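You operate a simulated robot arm through the tools that you are given. There is no shell and no other tool.

You run a simulated robot arm. Do the job below in one go: nothing can be reset, and whatever is moved stays where it is left.

JOB
Put the purple peg in hole 20, then slide the top to it.
Fine: the hole marked 20; slide by hand, red lever to FREE, back to LOCK after; the other peg stays.

Only the result counts: the job must be done as asked and must still hold three seconds after the hand-in. Knocking over, shifting, dropping, spilling or breaking anything else fails it.

ROBOT AND FRAMES
A 6-joint arm with a two-finger parallel gripper, fixed in place. Base frame: the origin is at the foot of the arm, x ahead of it, y to its left, z up. Units: mm, degrees, N and s.
Its first joint turns from -166.0 to 166.0 degrees. Payload 3.43 kg.
The tool frame sits at the grasp point between the pads (the TCP): z along the fingers, y along the line on which they close. The tips reach 34 mm beyond it. Largest opening 128 mm; finger width 24, thickness 12; the body of the gripper, 48 by 130 mm, starts 96 mm behind the TCP.
Orientation is told as [roll, pitch, yaw] about the base's x, y, z axes, in that order, counted from this pose: with the fingers straight down and closing along the base's y, the tool's x points along the base's -x, its y along +y and its z along -z.

CONTROLS
- The arm moves only by the tool step_arm. Its argument "increments" is a list of rows, each a list of 3 entries, a list of its own where there are three numbers: the shift along the base's x, y, z in units of 30 mm (1.0 is 30 mm), then the turn, a rotation vector about the base's x, y, z in units of 4 degrees (1.0 is 4 degrees), then the opening, from 0 (shut) to 1 (fully open). In form: [[[dx, dy, dz], [ax, ay, az], fingers], ...]. A call has 1 to 20 rows; each row shifts and turns the commanded pose from where the row before left it. A call with a number of a shift or a turn outside -1 to 1 is refused whole. Each row takes 0.2 s and may step no farther than 50 mm and 8.6 degrees from the row before; otherwise, or with a gripper value out of range, the whole call is refused. A pose out of reach is approached as far as the arm can. The call stops where the force on the tool passes 50 N (or 10 N more than at its start, if that is more) or the arm is blocked; 0.2 s more then pass. Each finger travels about 153 mm/s and halts on what it meets, pressing with about 43 N; the grip force reading is that of the motor and also rises with nothing between the fingers. The clock runs only during rows and for 0.2 s after the last one: add rows that do not move to give the fingers time. The reply holds the time, the measured pose of the TCP, the force on the tool along the base axes, the opening and the grip force, in the units named above and with some noise, with the torque about the TCP (base axes, N m) and any sound that the robot's microphone picked up, and new pictures: "show" is both (left out), scene, wrist or none.
- Cameras (640 x 400 px; columns grow to the right, rows downward): "scene" is fixed at [224.3, -506.6, 1421]; the picture's right is [0.83, -0.56, 0.00], its down [-0.26, -0.39, -0.88] and it looks along [0.49, 0.73, -0.47] (base axes); focal length 349 px, centre (320, 200). "wrist" rides on the gripper at [76, -11, -160] in the tool frame; the picture's right is [0.15, 0.99, 0.00], its down [-0.88, 0.13, -0.46] and it looks along [-0.45, 0.07, 0.89] (tool axes); focal length 234 px, centre (320, 200). There is no depth. A picture from a camera that has moved, and an enlarged one, comes with that camera's place and axes in the base frame and with its lens. The place of the scene camera against the robot may be out by one fixed shift of up to 12 mm in any direction.
- close_up(camera, box): a new picture of the part [left, top, right, bottom] of that camera's present view, enlarged. The clock stands still meanwhile.
- sign_off(): hands the job in; it is judged then, once.

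Nothing tells you positions but the pictures and the camera data. Unless the task says otherwise, let go and move clear before handing in.

The tools are called after "Emit:" by a JSON object that holds its "name" and its "arguments". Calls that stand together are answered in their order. step_arm: Moves the arm, as the interface text tells. Its arguments: {"type":"object","properties":{"increments":{"type":"array"},"show":{"type":"string","enum":["both","scene","wrist","none"]}},"required":["increments"]} The other tools are called the same way: close_up (camera, box) takes an enlarged picture of a part of a camera's view; sign_off () hands the job in.

At the start:

```text
clock: 0.0
tcp_pos: [592.0, 298.0, 1098.3]
tcp_rot: [0.0, 0.0, 0.0]
wrist_force: [-0.1, 0.9, 0.6]
ft_torque: [-0.03, 0.0, -0.02]
gripper_width: 128.1
grasp_force: 0.1
```

scene: 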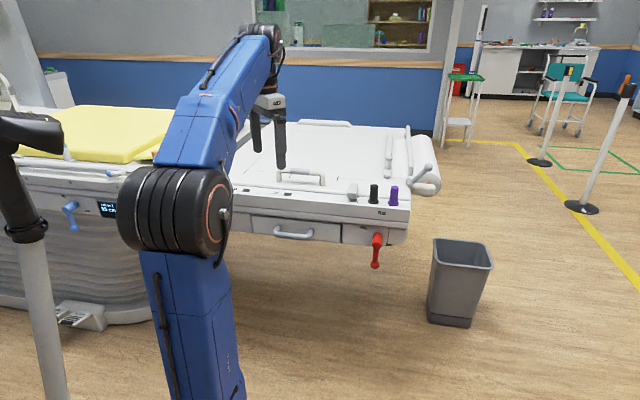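
wrist: 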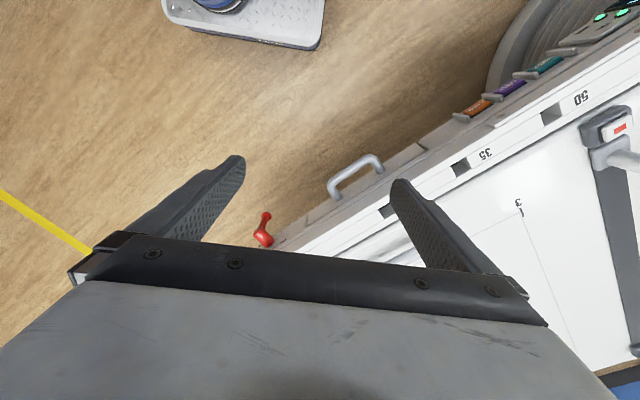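

I see a treatment table with a sliding white top, a black and a purple peg at its near right end, a red lever on the front side, and hole labels (20?, 35, 50) along the front edge. I'll look closer before moving.

Emit:
{"name": "close_up", "arguments": {"camera": "scene", "box": [230, 110, 450, 280]}}

Emit:
{"name": "close_up", "arguments": {"camera": "scene", "box": [330, 170, 430, 240]}}

Emit:
{"name": "close_up", "arguments": {"camera": "wrist", "box": [220, 60, 640, 320]}}

Emit:
{"name": "close_up", "arguments": {"camera": "scene", "box": [0, 80, 330, 280]}}

```text
2.35 times, centred on (340, 195) of scene
camera zoom: at [224.3, -506.6, 1421.0], right [0.83, -0.56, 0.0], down [-0.26, -0.39, -0.88], along [0.49, 0.73, -0.47], focal length 822 px, centre (273, 212)
```

zoom: 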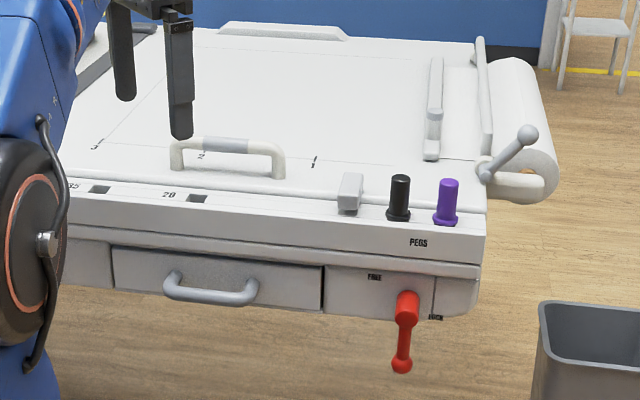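

```text
5.71 times, centred on (380, 205) of scene
camera zoom: at [224.3, -506.6, 1421.0], right [0.83, -0.56, 0.0], down [-0.26, -0.39, -0.88], along [0.49, 0.73, -0.47], focal length 1996 px, centre (-23, 171)
```

zoom: 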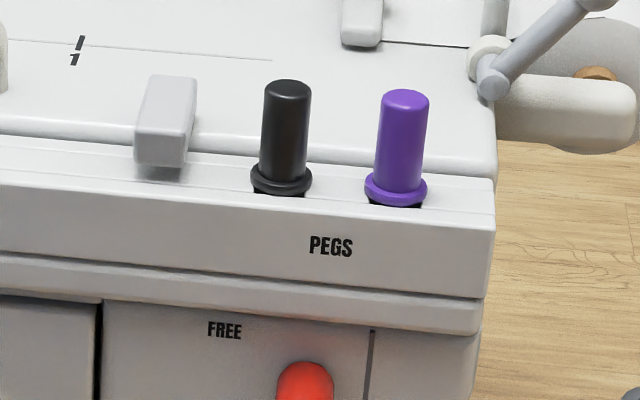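

```text
1.52 times, centred on (430, 190) of wrist
camera zoom: at [514.9, 287.3, 1258.8], right [-0.15, 0.99, 0.0], down [0.88, 0.13, 0.46], along [0.45, 0.07, -0.89], focal length 357 px, centre (152, 215)
```

zoom: 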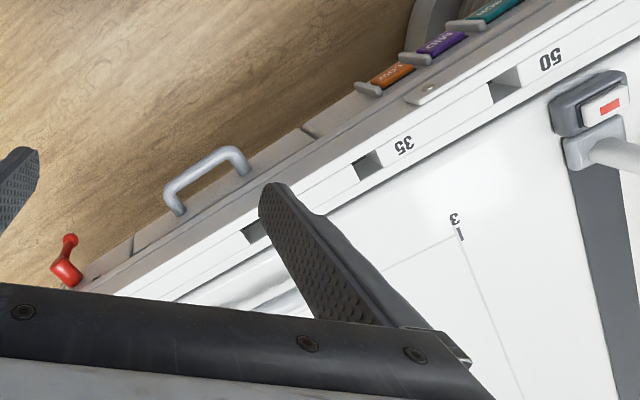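

```text
1.94 times, centred on (165, 180) of scene
camera zoom: at [224.3, -506.6, 1421.0], right [0.83, -0.56, 0.0], down [-0.26, -0.39, -0.88], along [0.49, 0.73, -0.47], focal length 678 px, centre (621, 239)
```

zoom: 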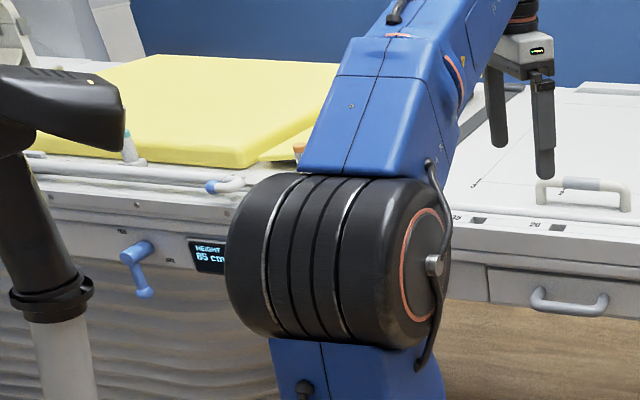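

Emit:
{"name": "close_up", "arguments": {"camera": "scene", "box": [350, 205, 430, 275]}}

Emit:
{"name": "close_up", "arguments": {"camera": "scene", "box": [260, 160, 360, 220]}}

Emit:
{"name": "close_up", "arguments": {"camera": "scene", "box": [50, 180, 140, 240]}}

Emit:
{"name": "close_up", "arguments": {"camera": "wrist", "box": [230, 140, 400, 260]}}

Emit:
{"name": "close_up", "arguments": {"camera": "scene", "box": [340, 110, 460, 215]}}

```text
5.71 times, centred on (390, 240) of scene
camera zoom: at [224.3, -506.6, 1421.0], right [0.83, -0.56, 0.0], down [-0.26, -0.39, -0.88], along [0.49, 0.73, -0.47], focal length 1996 px, centre (-80, -29)
```

zoom: 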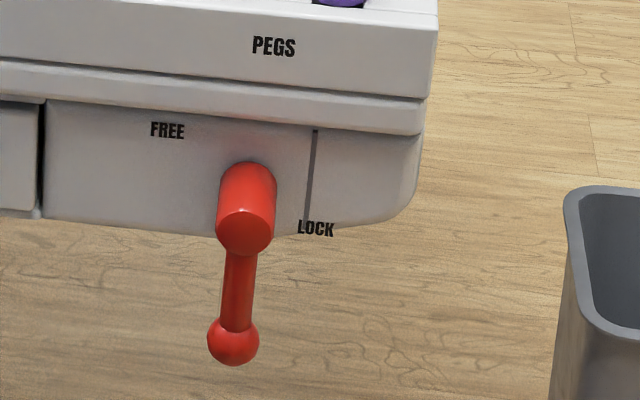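

```text
6.40 times, centred on (310, 190) of scene
camera zoom: at [224.3, -506.6, 1421.0], right [0.83, -0.56, 0.0], down [-0.26, -0.39, -0.88], along [0.49, 0.73, -0.47], focal length 2236 px, centre (384, 264)
```

zoom: 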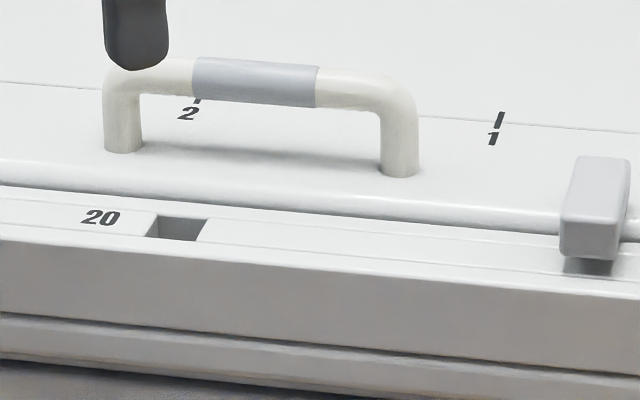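

```text
6.67 times, centred on (95, 210) of scene
camera zoom: at [224.3, -506.6, 1421.0], right [0.83, -0.56, 0.0], down [-0.26, -0.39, -0.88], along [0.49, 0.73, -0.47], focal length 2329 px, centre (1820, 133)
```

zoom: 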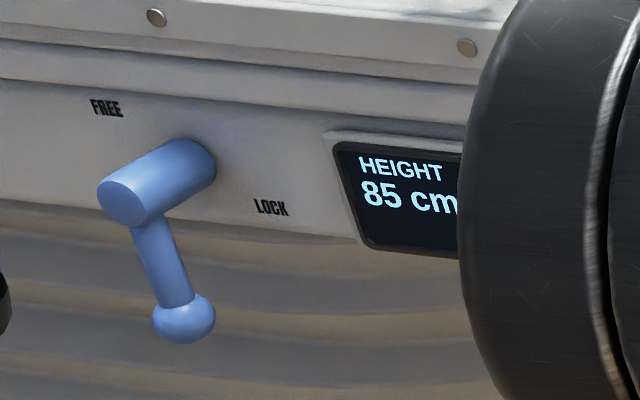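

```text
3.33 times, centred on (315, 200) of wrist
camera zoom: at [514.9, 287.3, 1258.8], right [-0.15, 0.99, 0.0], down [0.88, 0.13, 0.46], along [0.45, 0.07, -0.89], focal length 781 px, centre (337, 200)
```

zoom: 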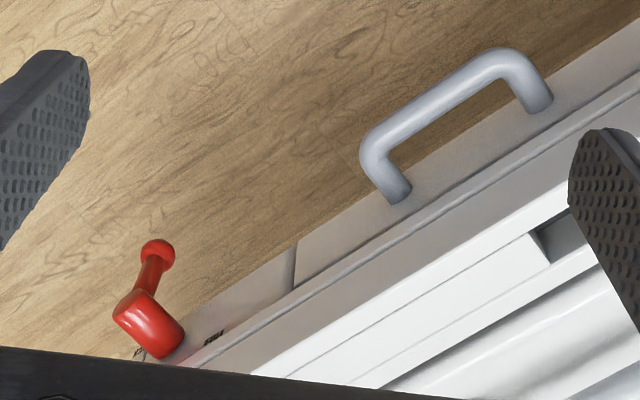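

```text
3.81 times, centred on (400, 162) of scene
camera zoom: at [224.3, -506.6, 1421.0], right [0.83, -0.56, 0.0], down [-0.26, -0.39, -0.88], along [0.49, 0.73, -0.47], focal length 1331 px, centre (15, 343)
```

zoom: 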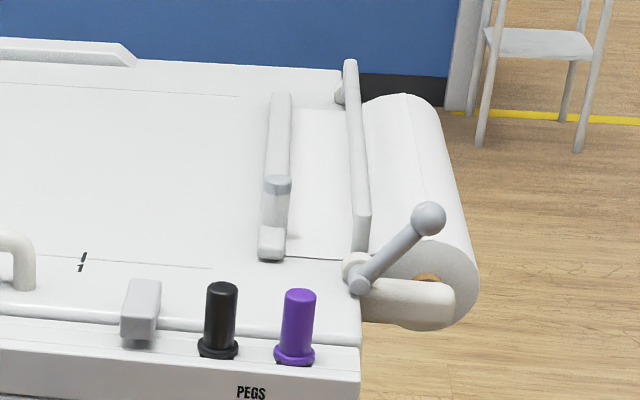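

I take hole 20 to be at about (716, 443, 873), the purple peg at about (964, 187), right at the edge of reach, and the rail to run about 45° to the axes. The red lever seems to hang at LOCK. I'll turn the gripper in line with the rail and move nearer the pegs to look.

Emit:
{"name": "step_arm", "arguments": {"increments": [[[0.8, -0.23, 0], [0, 0, 0.925], 1], [[0.8, -0.23, 0], [0, 0, 0.925], 1], [[0.8, -0.23, 0], [0, 0, 0.925], 1], [[0.8, -0.23, 0], [0, 0, 0.925], 1], [[0.8, -0.23, 0], [0, 0, 0.925], 1], [[0.8, -0.23, 0], [0, 0, 0.925], 1], [[0.8, -0.23, 0], [0, 0, 0.925], 1], [[0.8, -0.23, 0], [0, 0, 0.925], 1], [[0.8, -0.23, 0], [0, 0, 0.925], 1], [[0.8, -0.23, 0], [0, 0, 0.925], 1], [[0.8, -0.23, 0], [0, 0, 0.925], 1], [[0.8, -0.23, 0], [0, 0, 0.925], 1]]}}

```text
clock: 2.6
tcp_pos: [879.2, 214.4, 1101.0]
tcp_rot: [0.0, -0.1, 44.4]
wrist_force: [-0.5, 1.1, 0.0]
ft_torque: [0.03, -0.09, 0.03]
gripper_width: 128.0
grasp_force: 0.0
camera wrist: at [831.6, 152.6, 1260.2], right [-0.8, 0.6, 0.0], down [0.54, 0.71, 0.46], along [0.28, 0.36, -0.89], focal length 234 px, centre (320, 200)
```

scene: 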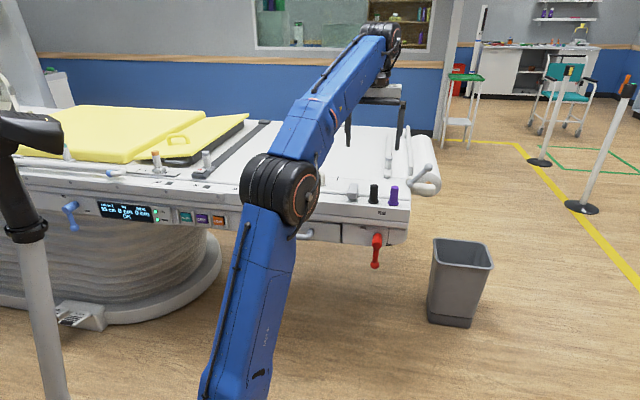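
wrist: 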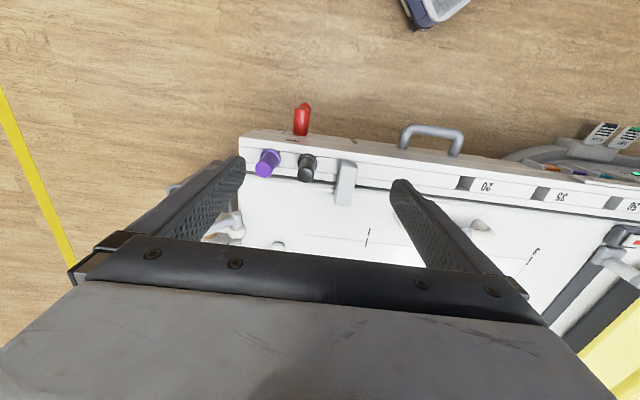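

Emit:
{"name": "close_up", "arguments": {"camera": "wrist", "box": [220, 90, 400, 220]}}

Emit:
{"name": "close_up", "arguments": {"camera": "wrist", "box": [400, 120, 640, 270]}}

Emit:
{"name": "close_up", "arguments": {"camera": "scene", "box": [60, 110, 260, 250]}}

```text
3.08 times, centred on (310, 155) of wrist
camera zoom: at [831.6, 152.6, 1260.2], right [-0.8, 0.6, 0.0], down [0.54, 0.71, 0.46], along [0.28, 0.36, -0.89], focal length 720 px, centre (351, 338)
```

zoom: 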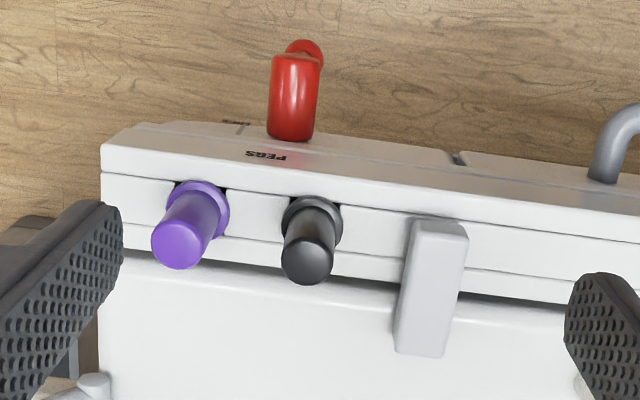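

```text
2.67 times, centred on (520, 195) of wrist
camera zoom: at [831.6, 152.6, 1260.2], right [-0.8, 0.6, 0.0], down [0.54, 0.71, 0.46], along [0.28, 0.36, -0.89], focal length 624 px, centre (-213, 213)
```

zoom: 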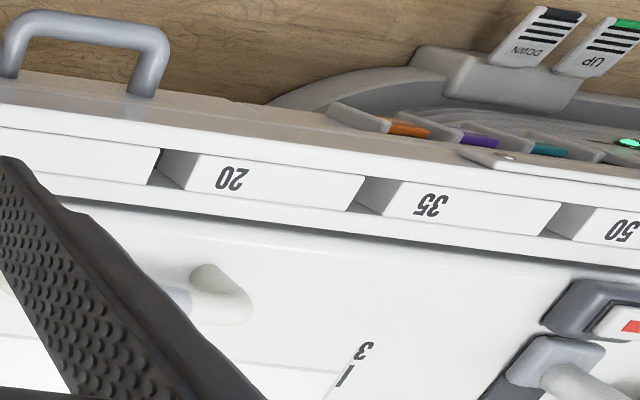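

```text
2.86 times, centred on (160, 180) of scene
camera zoom: at [224.3, -506.6, 1421.0], right [0.83, -0.56, 0.0], down [-0.26, -0.39, -0.88], along [0.49, 0.73, -0.47], focal length 998 px, centre (777, 257)
```

zoom: 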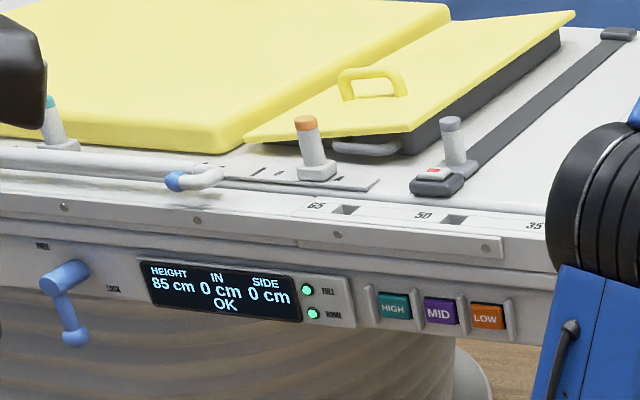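

The purple peg stands at about (962, 197), its top near z 936, with the black one 57 mm beside it along the rail. I'll move above the purple one with a narrow opening and see whether the arm reaches.

Emit:
{"name": "step_arm", "arguments": {"increments": [[[0.69, -0.145, -0.5], [0, 0, 0.05], 0.7], [[0.69, -0.145, -0.5], [0, 0, 0], 0.35], [[0.69, -0.145, -0.5], [0, 0, 0], 0.35], [[0.69, -0.145, -0.5], [0, 0, 0], 0.35], [[0, 0, -0.5], [0, 0, 0], 0.35], [[0, 0, 0], [0, 0, 0], 0.35]]}}

```text
clock: 4.0
tcp_pos: [963.4, 198.1, 1024.2]
tcp_rot: [-0.1, 0.0, 44.6]
wrist_force: [0.1, 0.5, -0.9]
ft_torque: [0.03, 0.02, 0.02]
gripper_width: 44.8
grasp_force: 0.1
camera wrist: at [916.0, 136.9, 1183.4], right [-0.8, 0.6, 0.0], down [0.54, 0.71, 0.46], along [0.27, 0.36, -0.89], focal length 234 px, centre (320, 200)
```

scene: 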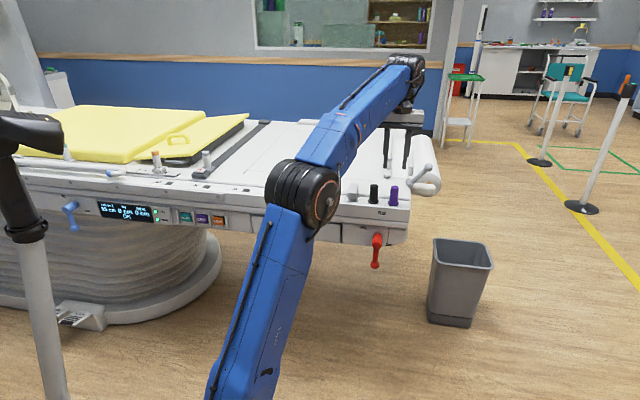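
wrist: 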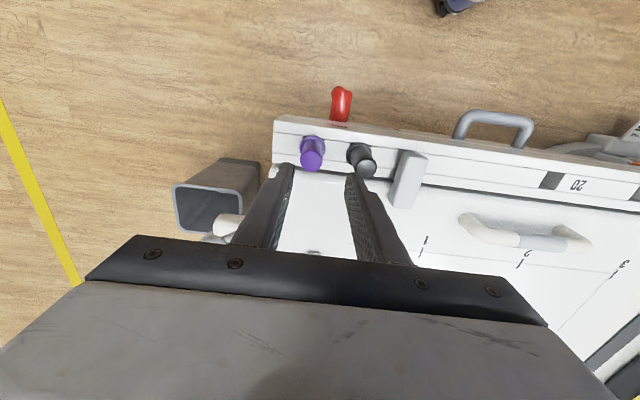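

Emit:
{"name": "close_up", "arguments": {"camera": "wrist", "box": [260, 70, 440, 210]}}

Emit:
{"name": "close_up", "arguments": {"camera": "scene", "box": [350, 110, 450, 220]}}

```text
2.86 times, centred on (350, 140) of wrist
camera zoom: at [916.0, 136.9, 1183.4], right [-0.8, 0.6, 0.0], down [0.54, 0.71, 0.46], along [0.27, 0.36, -0.89], focal length 669 px, centre (234, 371)
```

zoom: 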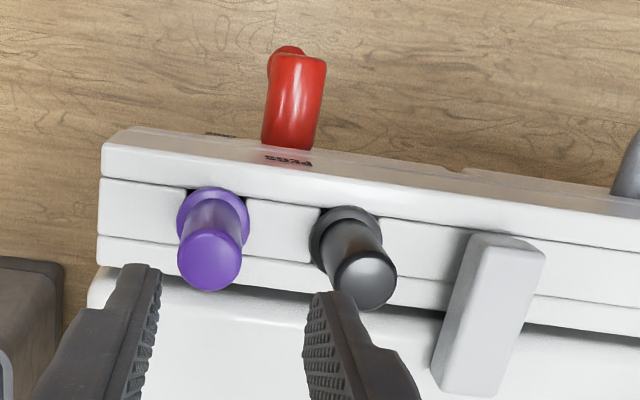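

```text
3.64 times, centred on (400, 165) of scene
camera zoom: at [224.3, -506.6, 1421.0], right [0.83, -0.56, 0.0], down [-0.26, -0.39, -0.88], along [0.49, 0.73, -0.47], focal length 1270 px, centre (29, 327)
```

zoom: 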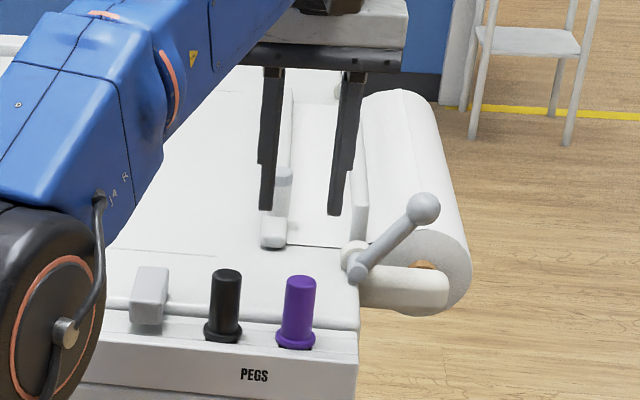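

Emit:
{"name": "step_arm", "arguments": {"increments": [[[0.153, -0.17, -0.8], [0, 0, 0], 0.35], [[0, 0, -0.4], [0, 0, 0], 0.35], [[0, 0, 0], [0, 0, 0], 0.35]]}}

Emit:
{"name": "close_up", "arguments": {"camera": "wrist", "box": [240, 70, 440, 210]}}

Emit:
{"name": "close_up", "arguments": {"camera": "scene", "box": [350, 110, 450, 220]}}

```text
clock: 4.8
tcp_pos: [968.1, 193.9, 989.5]
tcp_rot: [-0.1, 0.0, 44.6]
wrist_force: [-0.2, 0.1, -0.7]
ft_torque: [0.02, 0.03, 0.0]
gripper_width: 44.8
grasp_force: 0.1
camera wrist: at [920.4, 132.9, 1148.3], right [-0.8, 0.6, 0.0], down [0.54, 0.71, 0.46], along [0.27, 0.36, -0.89], focal length 234 px, centre (320, 200)
```

scene: 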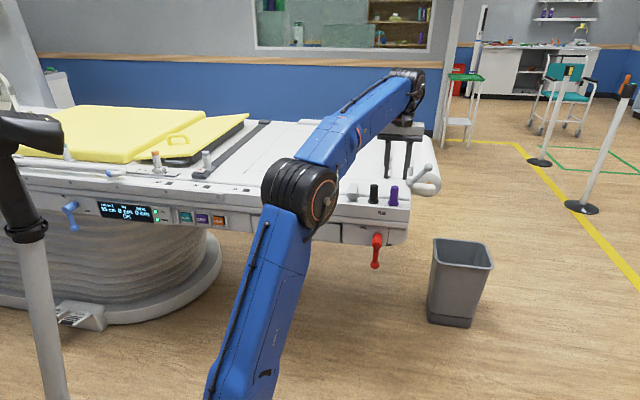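
wrist: 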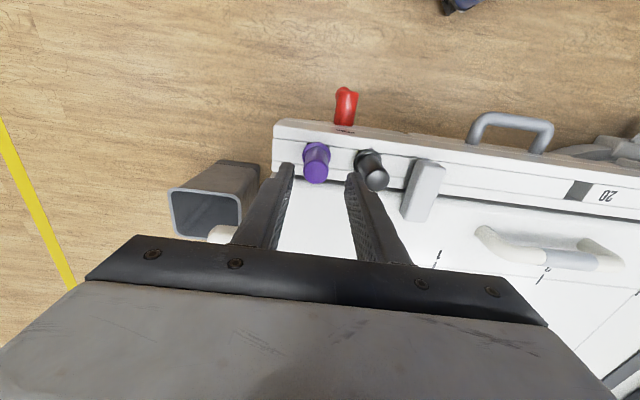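

```text
2.86 times, centred on (340, 140) of wrist
camera zoom: at [920.4, 132.9, 1148.3], right [-0.8, 0.6, 0.0], down [0.54, 0.71, 0.46], along [0.27, 0.36, -0.89], focal length 669 px, centre (263, 371)
```

zoom: 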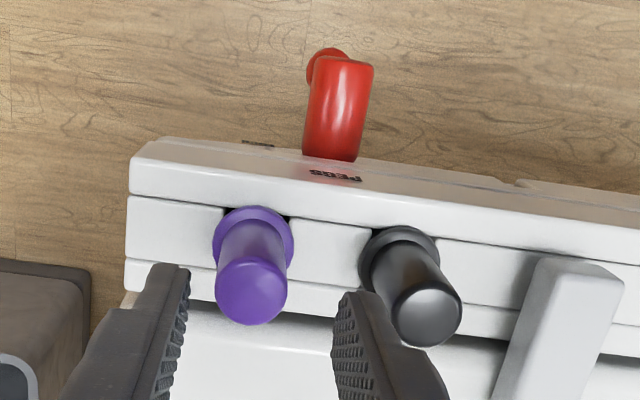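

```text
3.64 times, centred on (400, 165) of scene
camera zoom: at [224.3, -506.6, 1421.0], right [0.83, -0.56, 0.0], down [-0.26, -0.39, -0.88], along [0.49, 0.73, -0.47], focal length 1270 px, centre (29, 327)
```

zoom: 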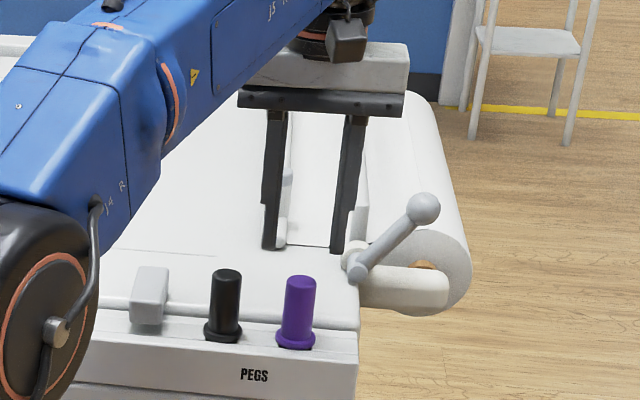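

The gripper is nearly centred over the purple peg. I'll shift it by 1–2 mm, go down until the tips are just above the collar, and close.

Emit:
{"name": "step_arm", "arguments": {"increments": [[[0.045, -0.043, -0.5], [0, 0, 0], 0.35], [[0, 0, -0.6], [0, 0, 0], 0.35], [[0, 0, -0.6], [0, 0, 0], 0.35], [[0, 0, -0.4], [0, 0, 0], 0.35], [[0, 0, 0], [0, 0, 0], 0.35]]}}

Emit:
{"name": "close_up", "arguments": {"camera": "wrist", "box": [240, 70, 440, 210]}}

Emit:
{"name": "close_up", "arguments": {"camera": "scene", "box": [350, 140, 430, 220]}}

```text
clock: 6.0
tcp_pos: [967.6, 190.5, 925.4]
tcp_rot: [0.0, 0.1, 44.7]
wrist_force: [0.0, -0.9, -0.2]
ft_torque: [-0.01, 0.03, 0.0]
gripper_width: 44.7
grasp_force: 0.0
camera wrist: at [920.5, 129.7, 1084.4], right [-0.8, 0.6, 0.0], down [0.54, 0.71, 0.46], along [0.27, 0.36, -0.89], focal length 234 px, centre (320, 200)
```

scene: 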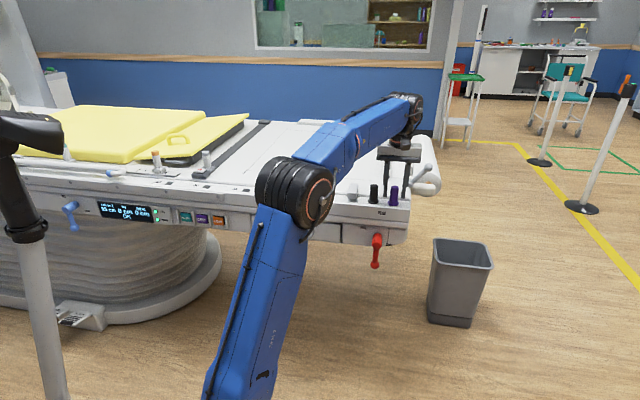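
wrist: 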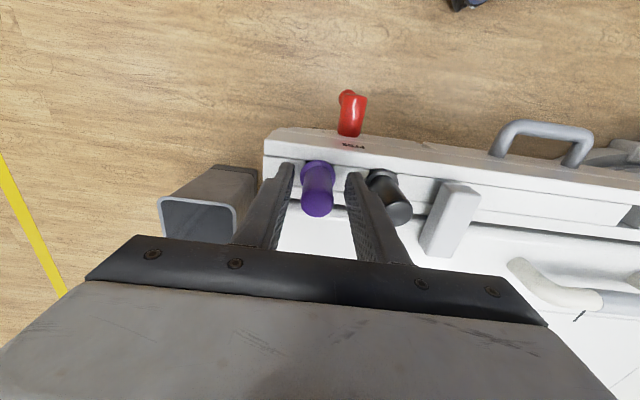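

```text
2.86 times, centred on (340, 140) of wrist
camera zoom: at [920.5, 129.7, 1084.4], right [-0.8, 0.6, 0.0], down [0.54, 0.71, 0.46], along [0.27, 0.36, -0.89], focal length 669 px, centre (263, 371)
```

zoom: 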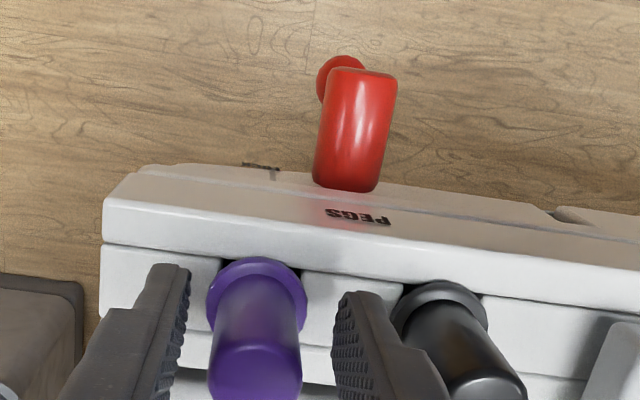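

```text
5.00 times, centred on (390, 180) of scene
camera zoom: at [224.3, -506.6, 1421.0], right [0.83, -0.56, 0.0], down [-0.26, -0.39, -0.88], along [0.49, 0.73, -0.47], focal length 1747 px, centre (-30, 300)
```

zoom: 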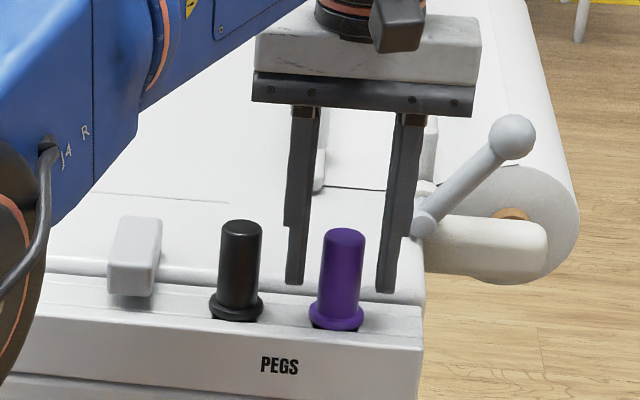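

Comparing several views, the rail sits lower than I first took it: collar near z 863, peg top near 924, peg at about (971, 196). That is slightly past the straight-down reach, so I'll tilt the fingers 8° outward about the rail axis to get there.

Emit:
{"name": "step_arm", "arguments": {"increments": [[[0, 0, 0], [0.703, -0.711, 0], 0.35], [[0, 0, 0], [0.703, -0.711, 0], 0.35], [[0.06, 0.1, 0], [0, 0, 0], 0.35], [[0, 0, 0], [0, 0, 0], 0.35]]}}

Emit:
{"name": "close_up", "arguments": {"camera": "wrist", "box": [240, 70, 440, 230]}}

Emit:
{"name": "close_up", "arguments": {"camera": "scene", "box": [350, 140, 430, 220]}}

```text
clock: 7.0
tcp_pos: [970.5, 194.4, 925.1]
tcp_rot: [0.0, -8.0, 44.7]
wrist_force: [-0.9, -0.2, -0.4]
ft_torque: [-0.01, -0.02, 0.0]
gripper_width: 44.9
grasp_force: 0.0
camera wrist: at [907.8, 118.3, 1072.3], right [-0.8, 0.6, -0.02], down [0.48, 0.66, 0.57], along [0.36, 0.45, -0.82], focal length 234 px, centre (320, 200)
```

scene: 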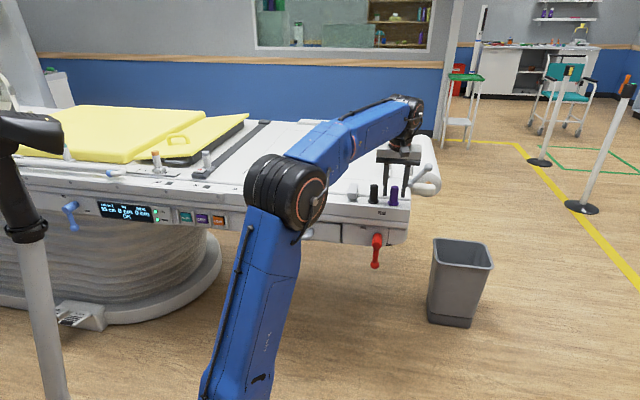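
wrist: 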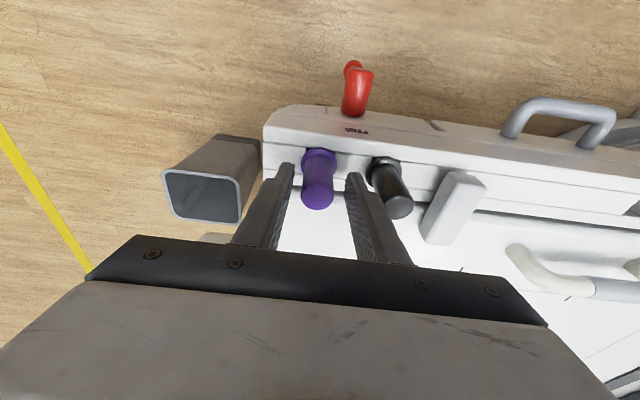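

```text
2.50 times, centred on (340, 150) of wrist
camera zoom: at [907.8, 118.3, 1072.3], right [-0.8, 0.6, -0.02], down [0.48, 0.66, 0.57], along [0.36, 0.45, -0.82], focal length 585 px, centre (270, 325)
```

zoom: 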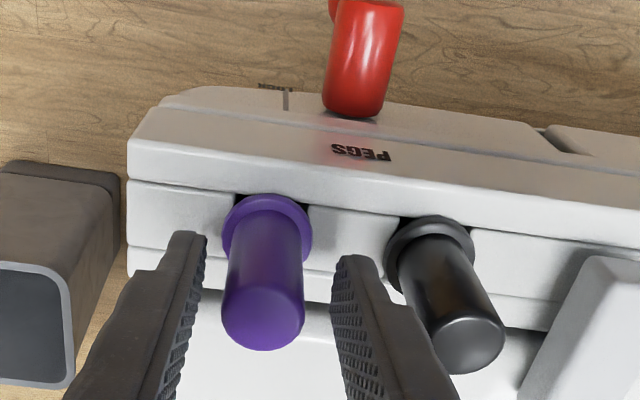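

```text
5.00 times, centred on (390, 180) of scene
camera zoom: at [224.3, -506.6, 1421.0], right [0.83, -0.56, 0.0], down [-0.26, -0.39, -0.88], along [0.49, 0.73, -0.47], focal length 1747 px, centre (-30, 300)
```

zoom: 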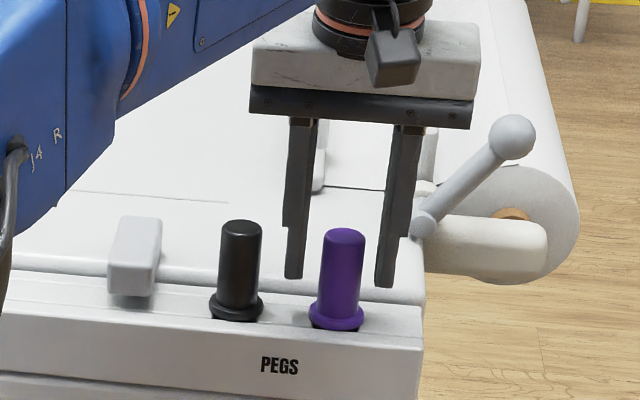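

Emit:
{"name": "step_arm", "arguments": {"increments": [[[0, 0, -0.25], [0, 0, 0], 0.35], [[0, 0, -0.25], [0, 0, 0], 0.35], [[0, 0, 0], [0, 0, 0], 0.35]]}}

Emit:
{"name": "close_up", "arguments": {"camera": "scene", "box": [350, 140, 430, 220]}}

Emit:
{"name": "close_up", "arguments": {"camera": "wrist", "box": [240, 70, 440, 230]}}

```text
clock: 7.8
tcp_pos: [971.2, 195.5, 909.6]
tcp_rot: [0.0, -8.0, 44.6]
wrist_force: [0.5, 0.0, 0.2]
ft_torque: [0.01, 0.0, 0.0]
gripper_width: 45.1
grasp_force: 0.1
camera wrist: at [908.4, 118.7, 1057.4], right [-0.8, 0.6, -0.02], down [0.48, 0.66, 0.57], along [0.36, 0.45, -0.82], focal length 234 px, centre (320, 200)
```

scene: 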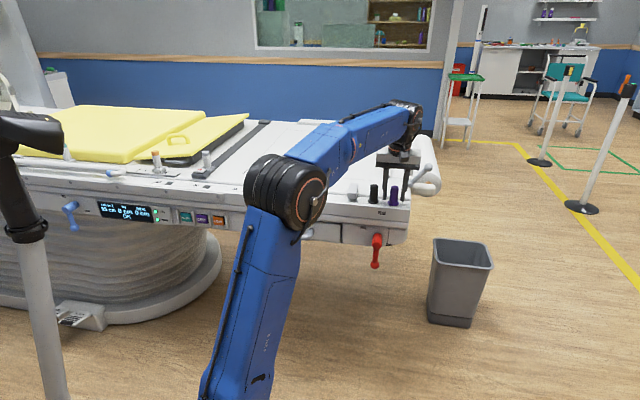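
wrist: 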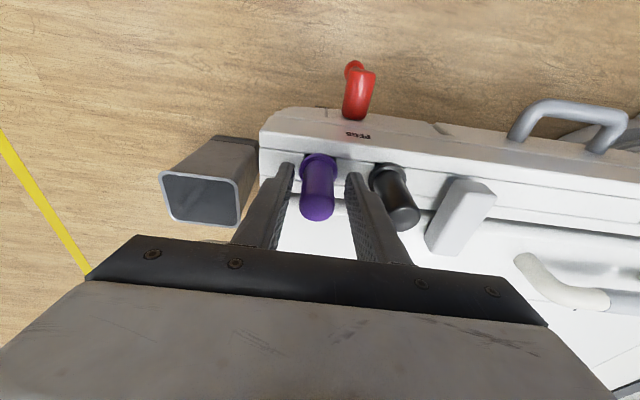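

```text
5.00 times, centred on (390, 180) of scene
camera zoom: at [224.3, -506.6, 1421.0], right [0.83, -0.56, 0.0], down [-0.26, -0.39, -0.88], along [0.49, 0.73, -0.47], focal length 1747 px, centre (-30, 300)
```

zoom: 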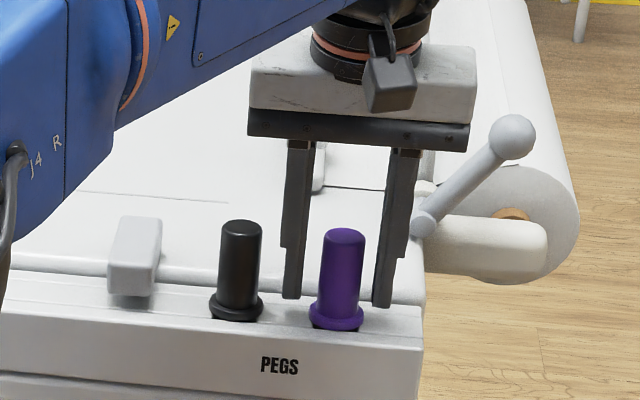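

```text
2.50 times, centred on (340, 150) of wrist
camera zoom: at [908.4, 118.7, 1057.4], right [-0.8, 0.6, -0.02], down [0.48, 0.66, 0.57], along [0.36, 0.45, -0.82], focal length 585 px, centre (270, 325)
```

zoom: 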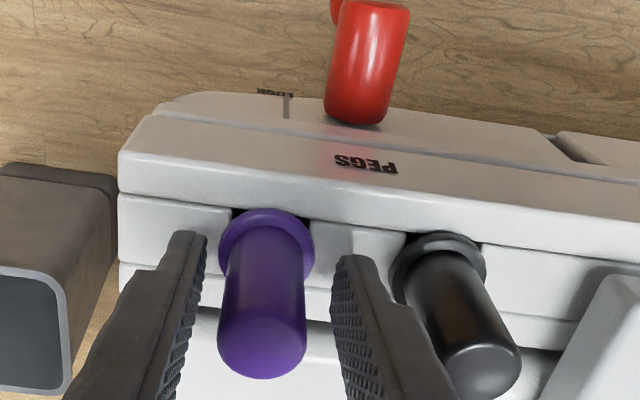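

The fingers straddle the peg well, so I'll close on it.

Emit:
{"name": "step_arm", "arguments": {"increments": [[[0, 0, 0], [0, 0, 0], 0.2], [[0, 0, 0], [0, 0, 0], 0.0], [[0, 0, 0], [0, 0, 0], 0.0]]}}

Emit:
{"name": "close_up", "arguments": {"camera": "scene", "box": [350, 140, 430, 220]}}

Emit:
{"name": "close_up", "arguments": {"camera": "wrist", "box": [240, 70, 440, 230]}}

```text
clock: 8.6
tcp_pos: [971.0, 194.8, 910.6]
tcp_rot: [0.1, -8.0, 44.6]
wrist_force: [-0.6, -0.3, -0.3]
ft_torque: [0.01, -0.01, -0.03]
gripper_width: 24.2
grasp_force: 42.9
camera wrist: at [908.4, 118.7, 1057.4], right [-0.8, 0.6, -0.02], down [0.48, 0.66, 0.57], along [0.36, 0.45, -0.82], focal length 234 px, centre (320, 200)
```

scene: 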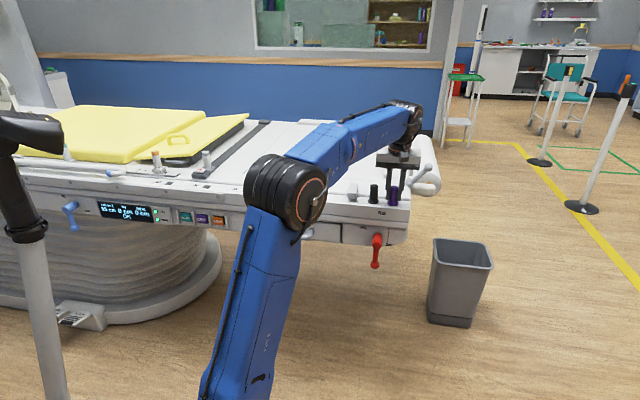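
wrist: 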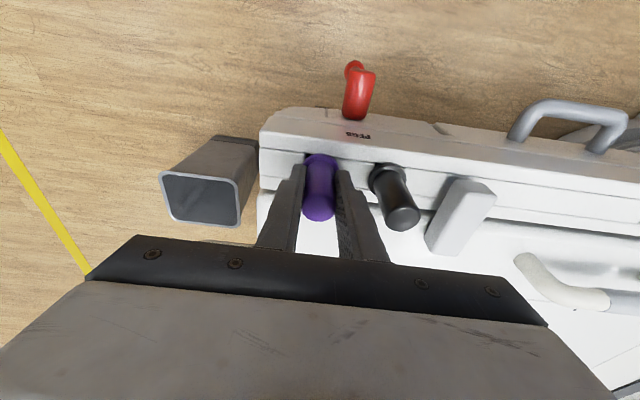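

```text
5.00 times, centred on (390, 180) of scene
camera zoom: at [224.3, -506.6, 1421.0], right [0.83, -0.56, 0.0], down [-0.26, -0.39, -0.88], along [0.49, 0.73, -0.47], focal length 1747 px, centre (-30, 300)
```

zoom: 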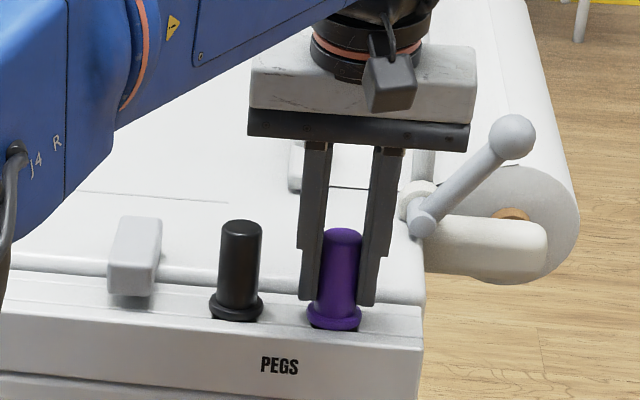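

```text
2.50 times, centred on (340, 150) of wrist
camera zoom: at [908.4, 118.7, 1057.4], right [-0.8, 0.6, -0.02], down [0.48, 0.66, 0.57], along [0.36, 0.45, -0.82], focal length 585 px, centre (270, 325)
```

zoom: 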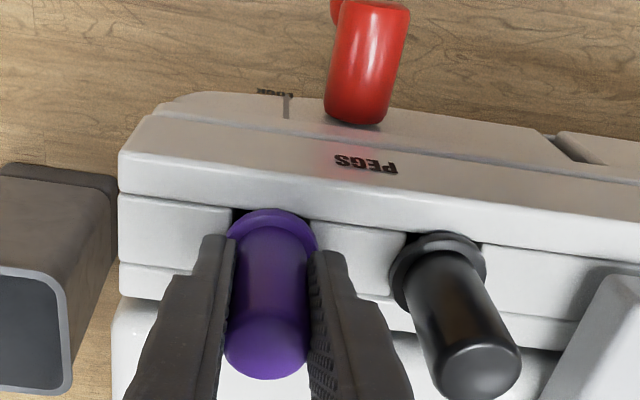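

Gripped, with the reading at 24 mm. I'll lift straight up.

Emit:
{"name": "step_arm", "arguments": {"increments": [[[0, 0, 0.3], [0, 0, 0], 0], [[0, 0, 0.4], [0, 0, 0], 0], [[0, 0, 0.6], [0, 0, 0], 0], [[0, 0, 0.6], [0, 0, 0], 0], [[0, 0, 0.6], [0, 0, 0], 0], [[0, 0, 0], [0, 0, 0], 0]]}}

Emit:
{"name": "close_up", "arguments": {"camera": "scene", "box": [350, 120, 430, 220]}}

Emit:
{"name": "close_up", "arguments": {"camera": "wrist", "box": [240, 70, 440, 230]}}

```text
clock: 10.0
tcp_pos: [970.8, 196.0, 985.6]
tcp_rot: [0.0, -8.0, 44.6]
wrist_force: [-0.4, -0.2, 0.0]
ft_torque: [-0.03, -0.01, -0.01]
gripper_width: 24.7
grasp_force: 42.7
camera wrist: at [907.7, 118.8, 1133.8], right [-0.8, 0.6, -0.02], down [0.48, 0.66, 0.57], along [0.36, 0.45, -0.82], focal length 234 px, centre (320, 200)
```

scene: 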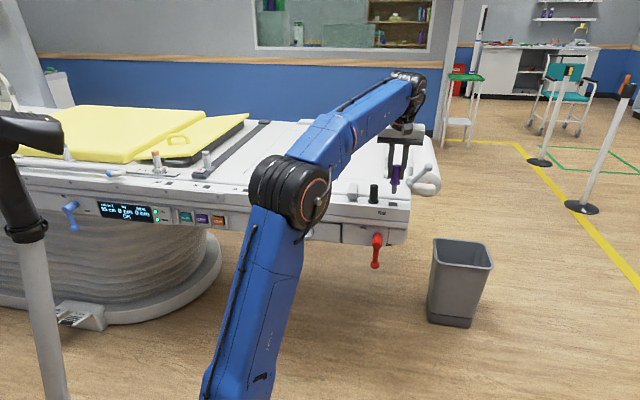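
wrist: 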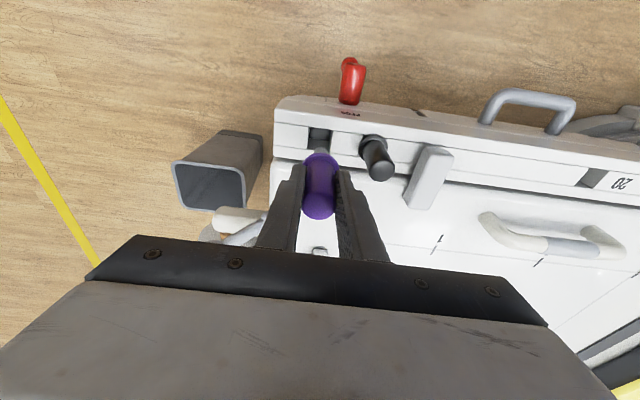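

```text
4.00 times, centred on (390, 170) of scene
camera zoom: at [224.3, -506.6, 1421.0], right [0.83, -0.56, 0.0], down [-0.26, -0.39, -0.88], along [0.49, 0.73, -0.47], focal length 1398 px, centre (40, 320)
```

zoom: 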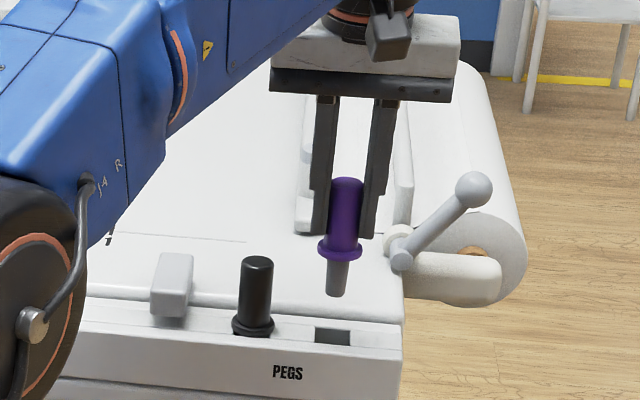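

```text
2.50 times, centred on (340, 150) of wrist
camera zoom: at [907.7, 118.8, 1133.8], right [-0.8, 0.6, -0.02], down [0.48, 0.66, 0.57], along [0.36, 0.45, -0.82], focal length 585 px, centre (270, 325)
```

zoom: 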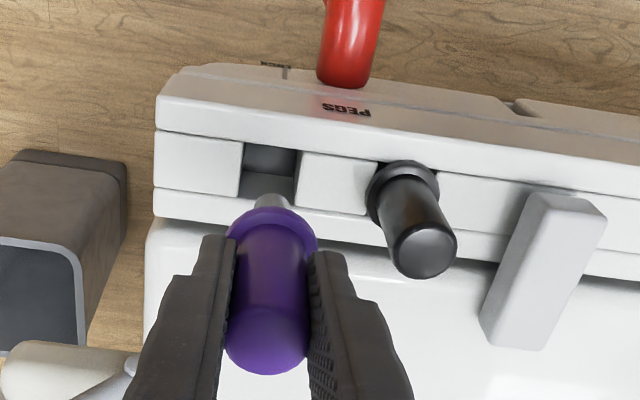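

The peg is free: it has a short tapered shank against a roomy square hole. I'll raise it clear of the black peg and the grey stop, then carry it along the rail to above hole 20.

Emit:
{"name": "step_arm", "arguments": {"increments": [[[0, 0, 0.7], [0, 0, 0], 0], [[0, 0, 0.7], [0, 0, 0], 0], [[0, 0, 0.6], [0, 0, 0], 0], [[-0.84, 0.85, 0], [0, 0, 0], 0], [[-0.84, 0.85, 0], [0, 0, 0], 0], [[-0.84, 0.85, 0], [0, 0, 0], 0], [[-0.84, 0.85, 0], [0, 0, 0], 0], [[-0.84, 0.85, 0], [0, 0, 0], 0], [[-0.84, 0.85, 0], [0, 0, 0], 0], [[-0.84, 0.85, 0], [0, 0, 0], 0], [[-0.84, 0.85, 0], [0, 0, 0], 0], [[-0.84, 0.85, 0], [0, 0, 0], 0], [[-0.84, 0.85, 0], [0, 0, 0], 0], [[0, 0, 0], [0, 0, 0], 0]]}}

Emit:
{"name": "close_up", "arguments": {"camera": "wrist", "box": [240, 70, 440, 230]}}

Emit:
{"name": "close_up", "arguments": {"camera": "scene", "box": [240, 110, 400, 220]}}

```text
clock: 13.0
tcp_pos: [719.3, 450.4, 1044.1]
tcp_rot: [-0.1, -8.1, 44.6]
wrist_force: [0.6, 0.0, 0.1]
ft_torque: [0.0, -0.01, 0.01]
gripper_width: 24.3
grasp_force: 42.6
camera wrist: at [657.2, 374.4, 1190.9], right [-0.8, 0.6, -0.02], down [0.48, 0.66, 0.57], along [0.36, 0.45, -0.82], focal length 234 px, centre (320, 200)
```

scene: 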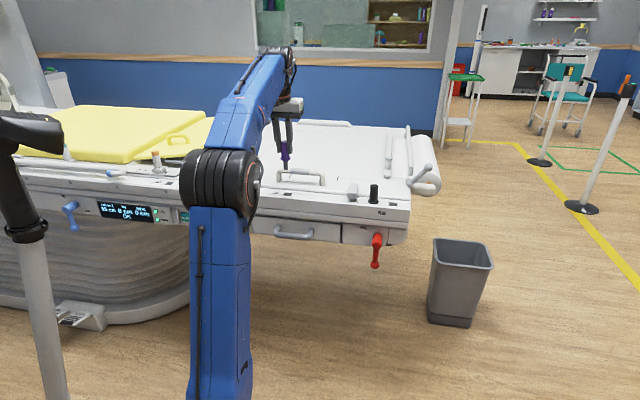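
wrist: 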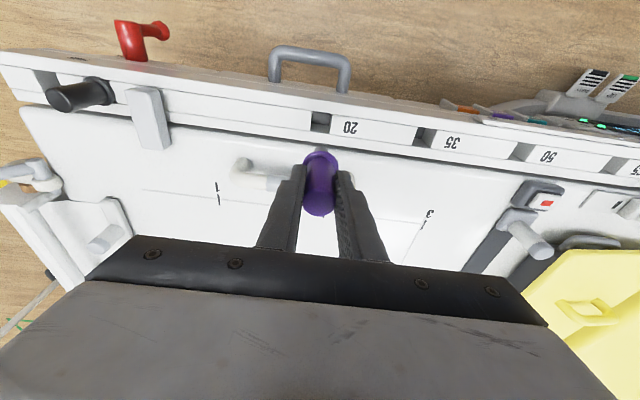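

```text
2.50 times, centred on (340, 150) of wrist
camera zoom: at [657.2, 374.4, 1190.9], right [-0.8, 0.6, -0.02], down [0.48, 0.66, 0.57], along [0.36, 0.45, -0.82], focal length 585 px, centre (270, 325)
```

zoom: 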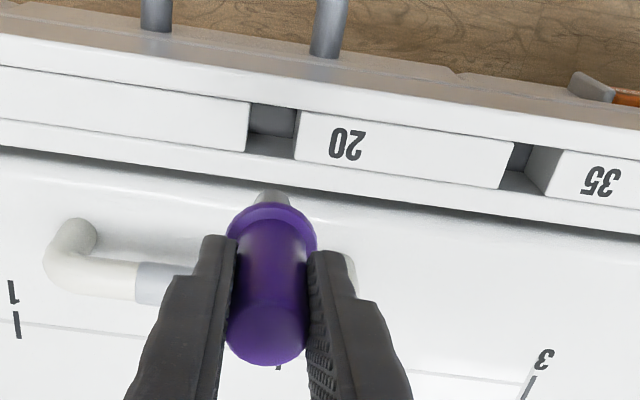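

```text
3.64 times, centred on (320, 165) of scene
camera zoom: at [224.3, -506.6, 1421.0], right [0.83, -0.56, 0.0], down [-0.26, -0.39, -0.88], along [0.49, 0.73, -0.47], focal length 1270 px, centre (320, 327)
```

zoom: 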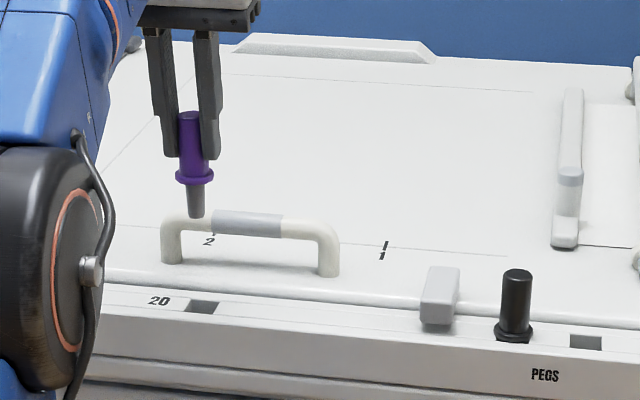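

Emit:
{"name": "step_arm", "arguments": {"increments": [[[-0.08, -0.1, -0.65], [0, 0, 0], 0], [[0, 0, -0.65], [0, 0, 0], 0], [[0, 0, -0.65], [0, 0, 0], 0], [[0, 0, 0], [0, 0, 0], 0]]}}

Emit:
{"name": "close_up", "arguments": {"camera": "wrist", "box": [240, 70, 440, 230]}}

Emit:
{"name": "close_up", "arguments": {"camera": "scene", "box": [240, 120, 340, 220]}}

```text
clock: 14.0
tcp_pos: [716.7, 446.4, 984.7]
tcp_rot: [-0.1, -8.0, 44.7]
wrist_force: [-0.1, 0.6, -0.5]
ft_torque: [-0.03, 0.01, -0.01]
gripper_width: 24.2
grasp_force: 42.6
camera wrist: at [653.8, 370.3, 1132.5], right [-0.8, 0.6, -0.02], down [0.48, 0.66, 0.57], along [0.36, 0.45, -0.82], focal length 234 px, centre (320, 200)
```

scene: 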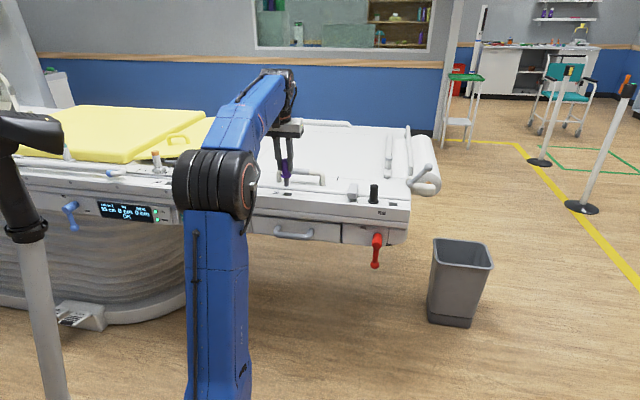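
wrist: 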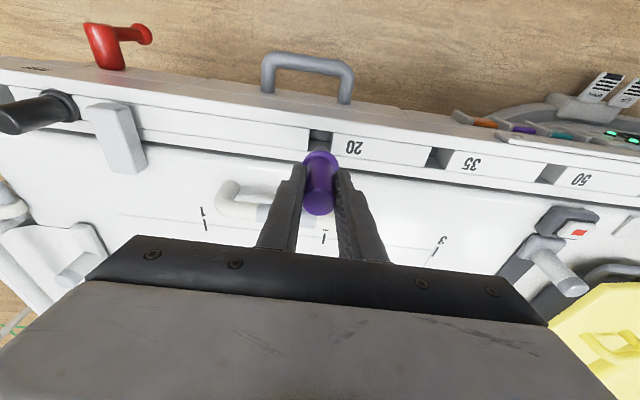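

```text
2.50 times, centred on (340, 150) of wrist
camera zoom: at [653.8, 370.3, 1132.5], right [-0.8, 0.6, -0.02], down [0.48, 0.66, 0.57], along [0.36, 0.45, -0.82], focal length 585 px, centre (270, 325)
```

zoom: 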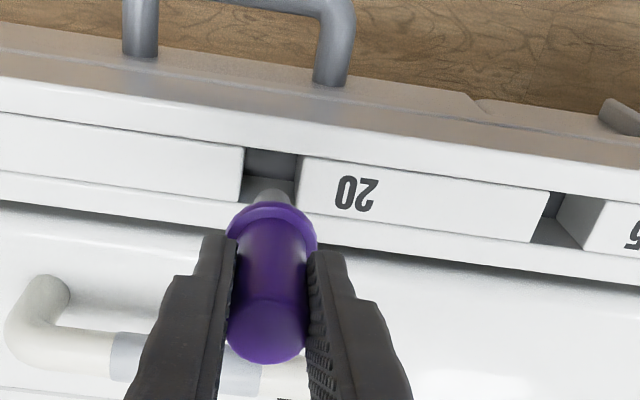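

```text
4.00 times, centred on (290, 170) of scene
camera zoom: at [224.3, -506.6, 1421.0], right [0.83, -0.56, 0.0], down [-0.26, -0.39, -0.88], along [0.49, 0.73, -0.47], focal length 1398 px, centre (440, 320)
```

zoom: 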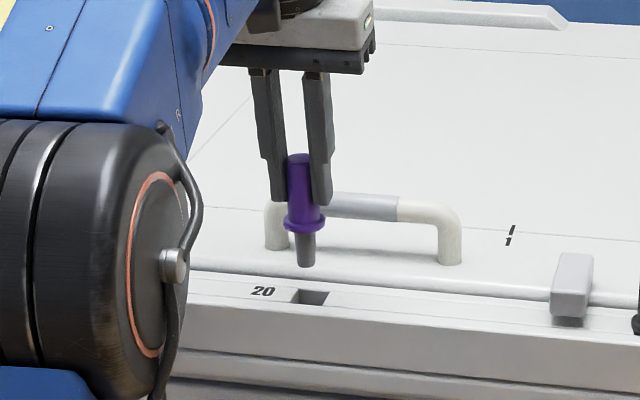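

Emit:
{"name": "step_arm", "arguments": {"increments": [[[0.02, 0.06, -0.6], [0, 0, 0], 0], [[0, 0, -0.65], [0, 0, 0], 0], [[0, 0, 0], [0, 0, 0], 0]]}}

Emit:
{"name": "close_up", "arguments": {"camera": "wrist", "box": [270, 90, 390, 190]}}

Emit:
{"name": "close_up", "arguments": {"camera": "scene", "box": [250, 140, 330, 220]}}

```text
clock: 14.8
tcp_pos: [716.3, 450.3, 947.3]
tcp_rot: [0.0, -8.0, 44.6]
wrist_force: [-0.9, 1.3, -0.8]
ft_torque: [-0.03, 0.0, 0.03]
gripper_width: 24.2
grasp_force: 43.4
camera wrist: at [654.2, 373.6, 1095.5], right [-0.8, 0.6, -0.02], down [0.48, 0.66, 0.57], along [0.36, 0.45, -0.82], focal length 234 px, centre (320, 200)
```

scene: 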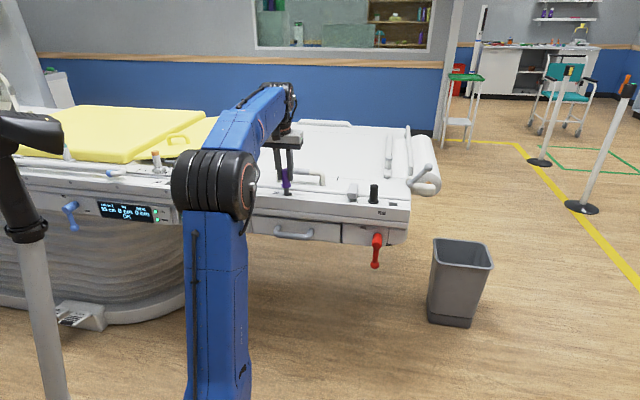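
wrist: 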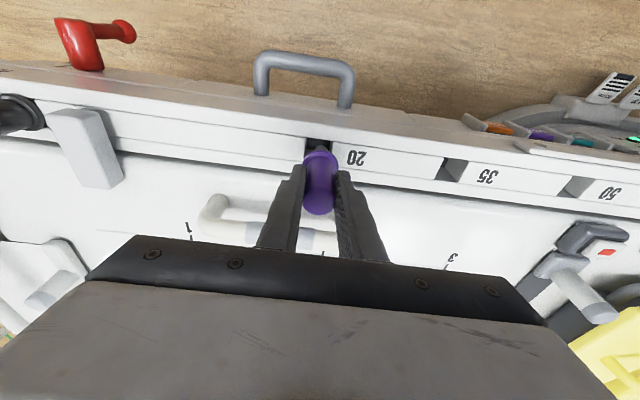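

```text
4.00 times, centred on (330, 140) of wrist
camera zoom: at [654.2, 373.6, 1095.5], right [-0.8, 0.6, -0.02], down [0.48, 0.66, 0.57], along [0.36, 0.45, -0.82], focal length 937 px, centre (280, 440)
```

zoom: 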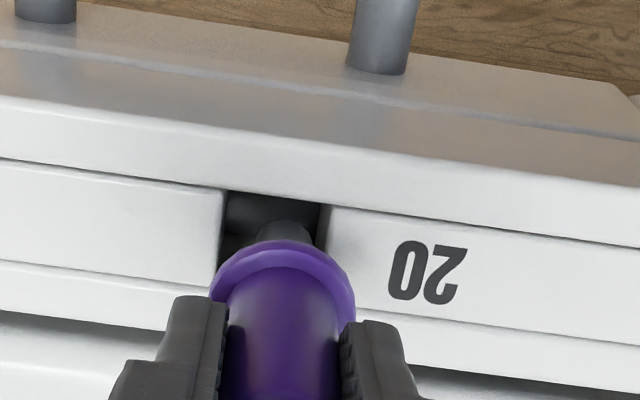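

```text
5.00 times, centred on (290, 180) of scene
camera zoom: at [224.3, -506.6, 1421.0], right [0.83, -0.56, 0.0], down [-0.26, -0.39, -0.88], along [0.49, 0.73, -0.47], focal length 1747 px, centre (470, 300)
```

zoom: 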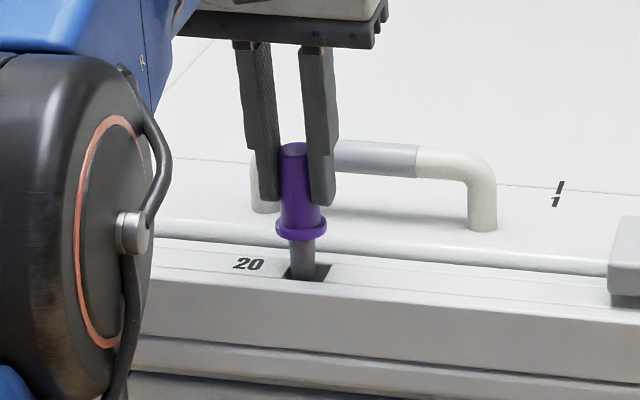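

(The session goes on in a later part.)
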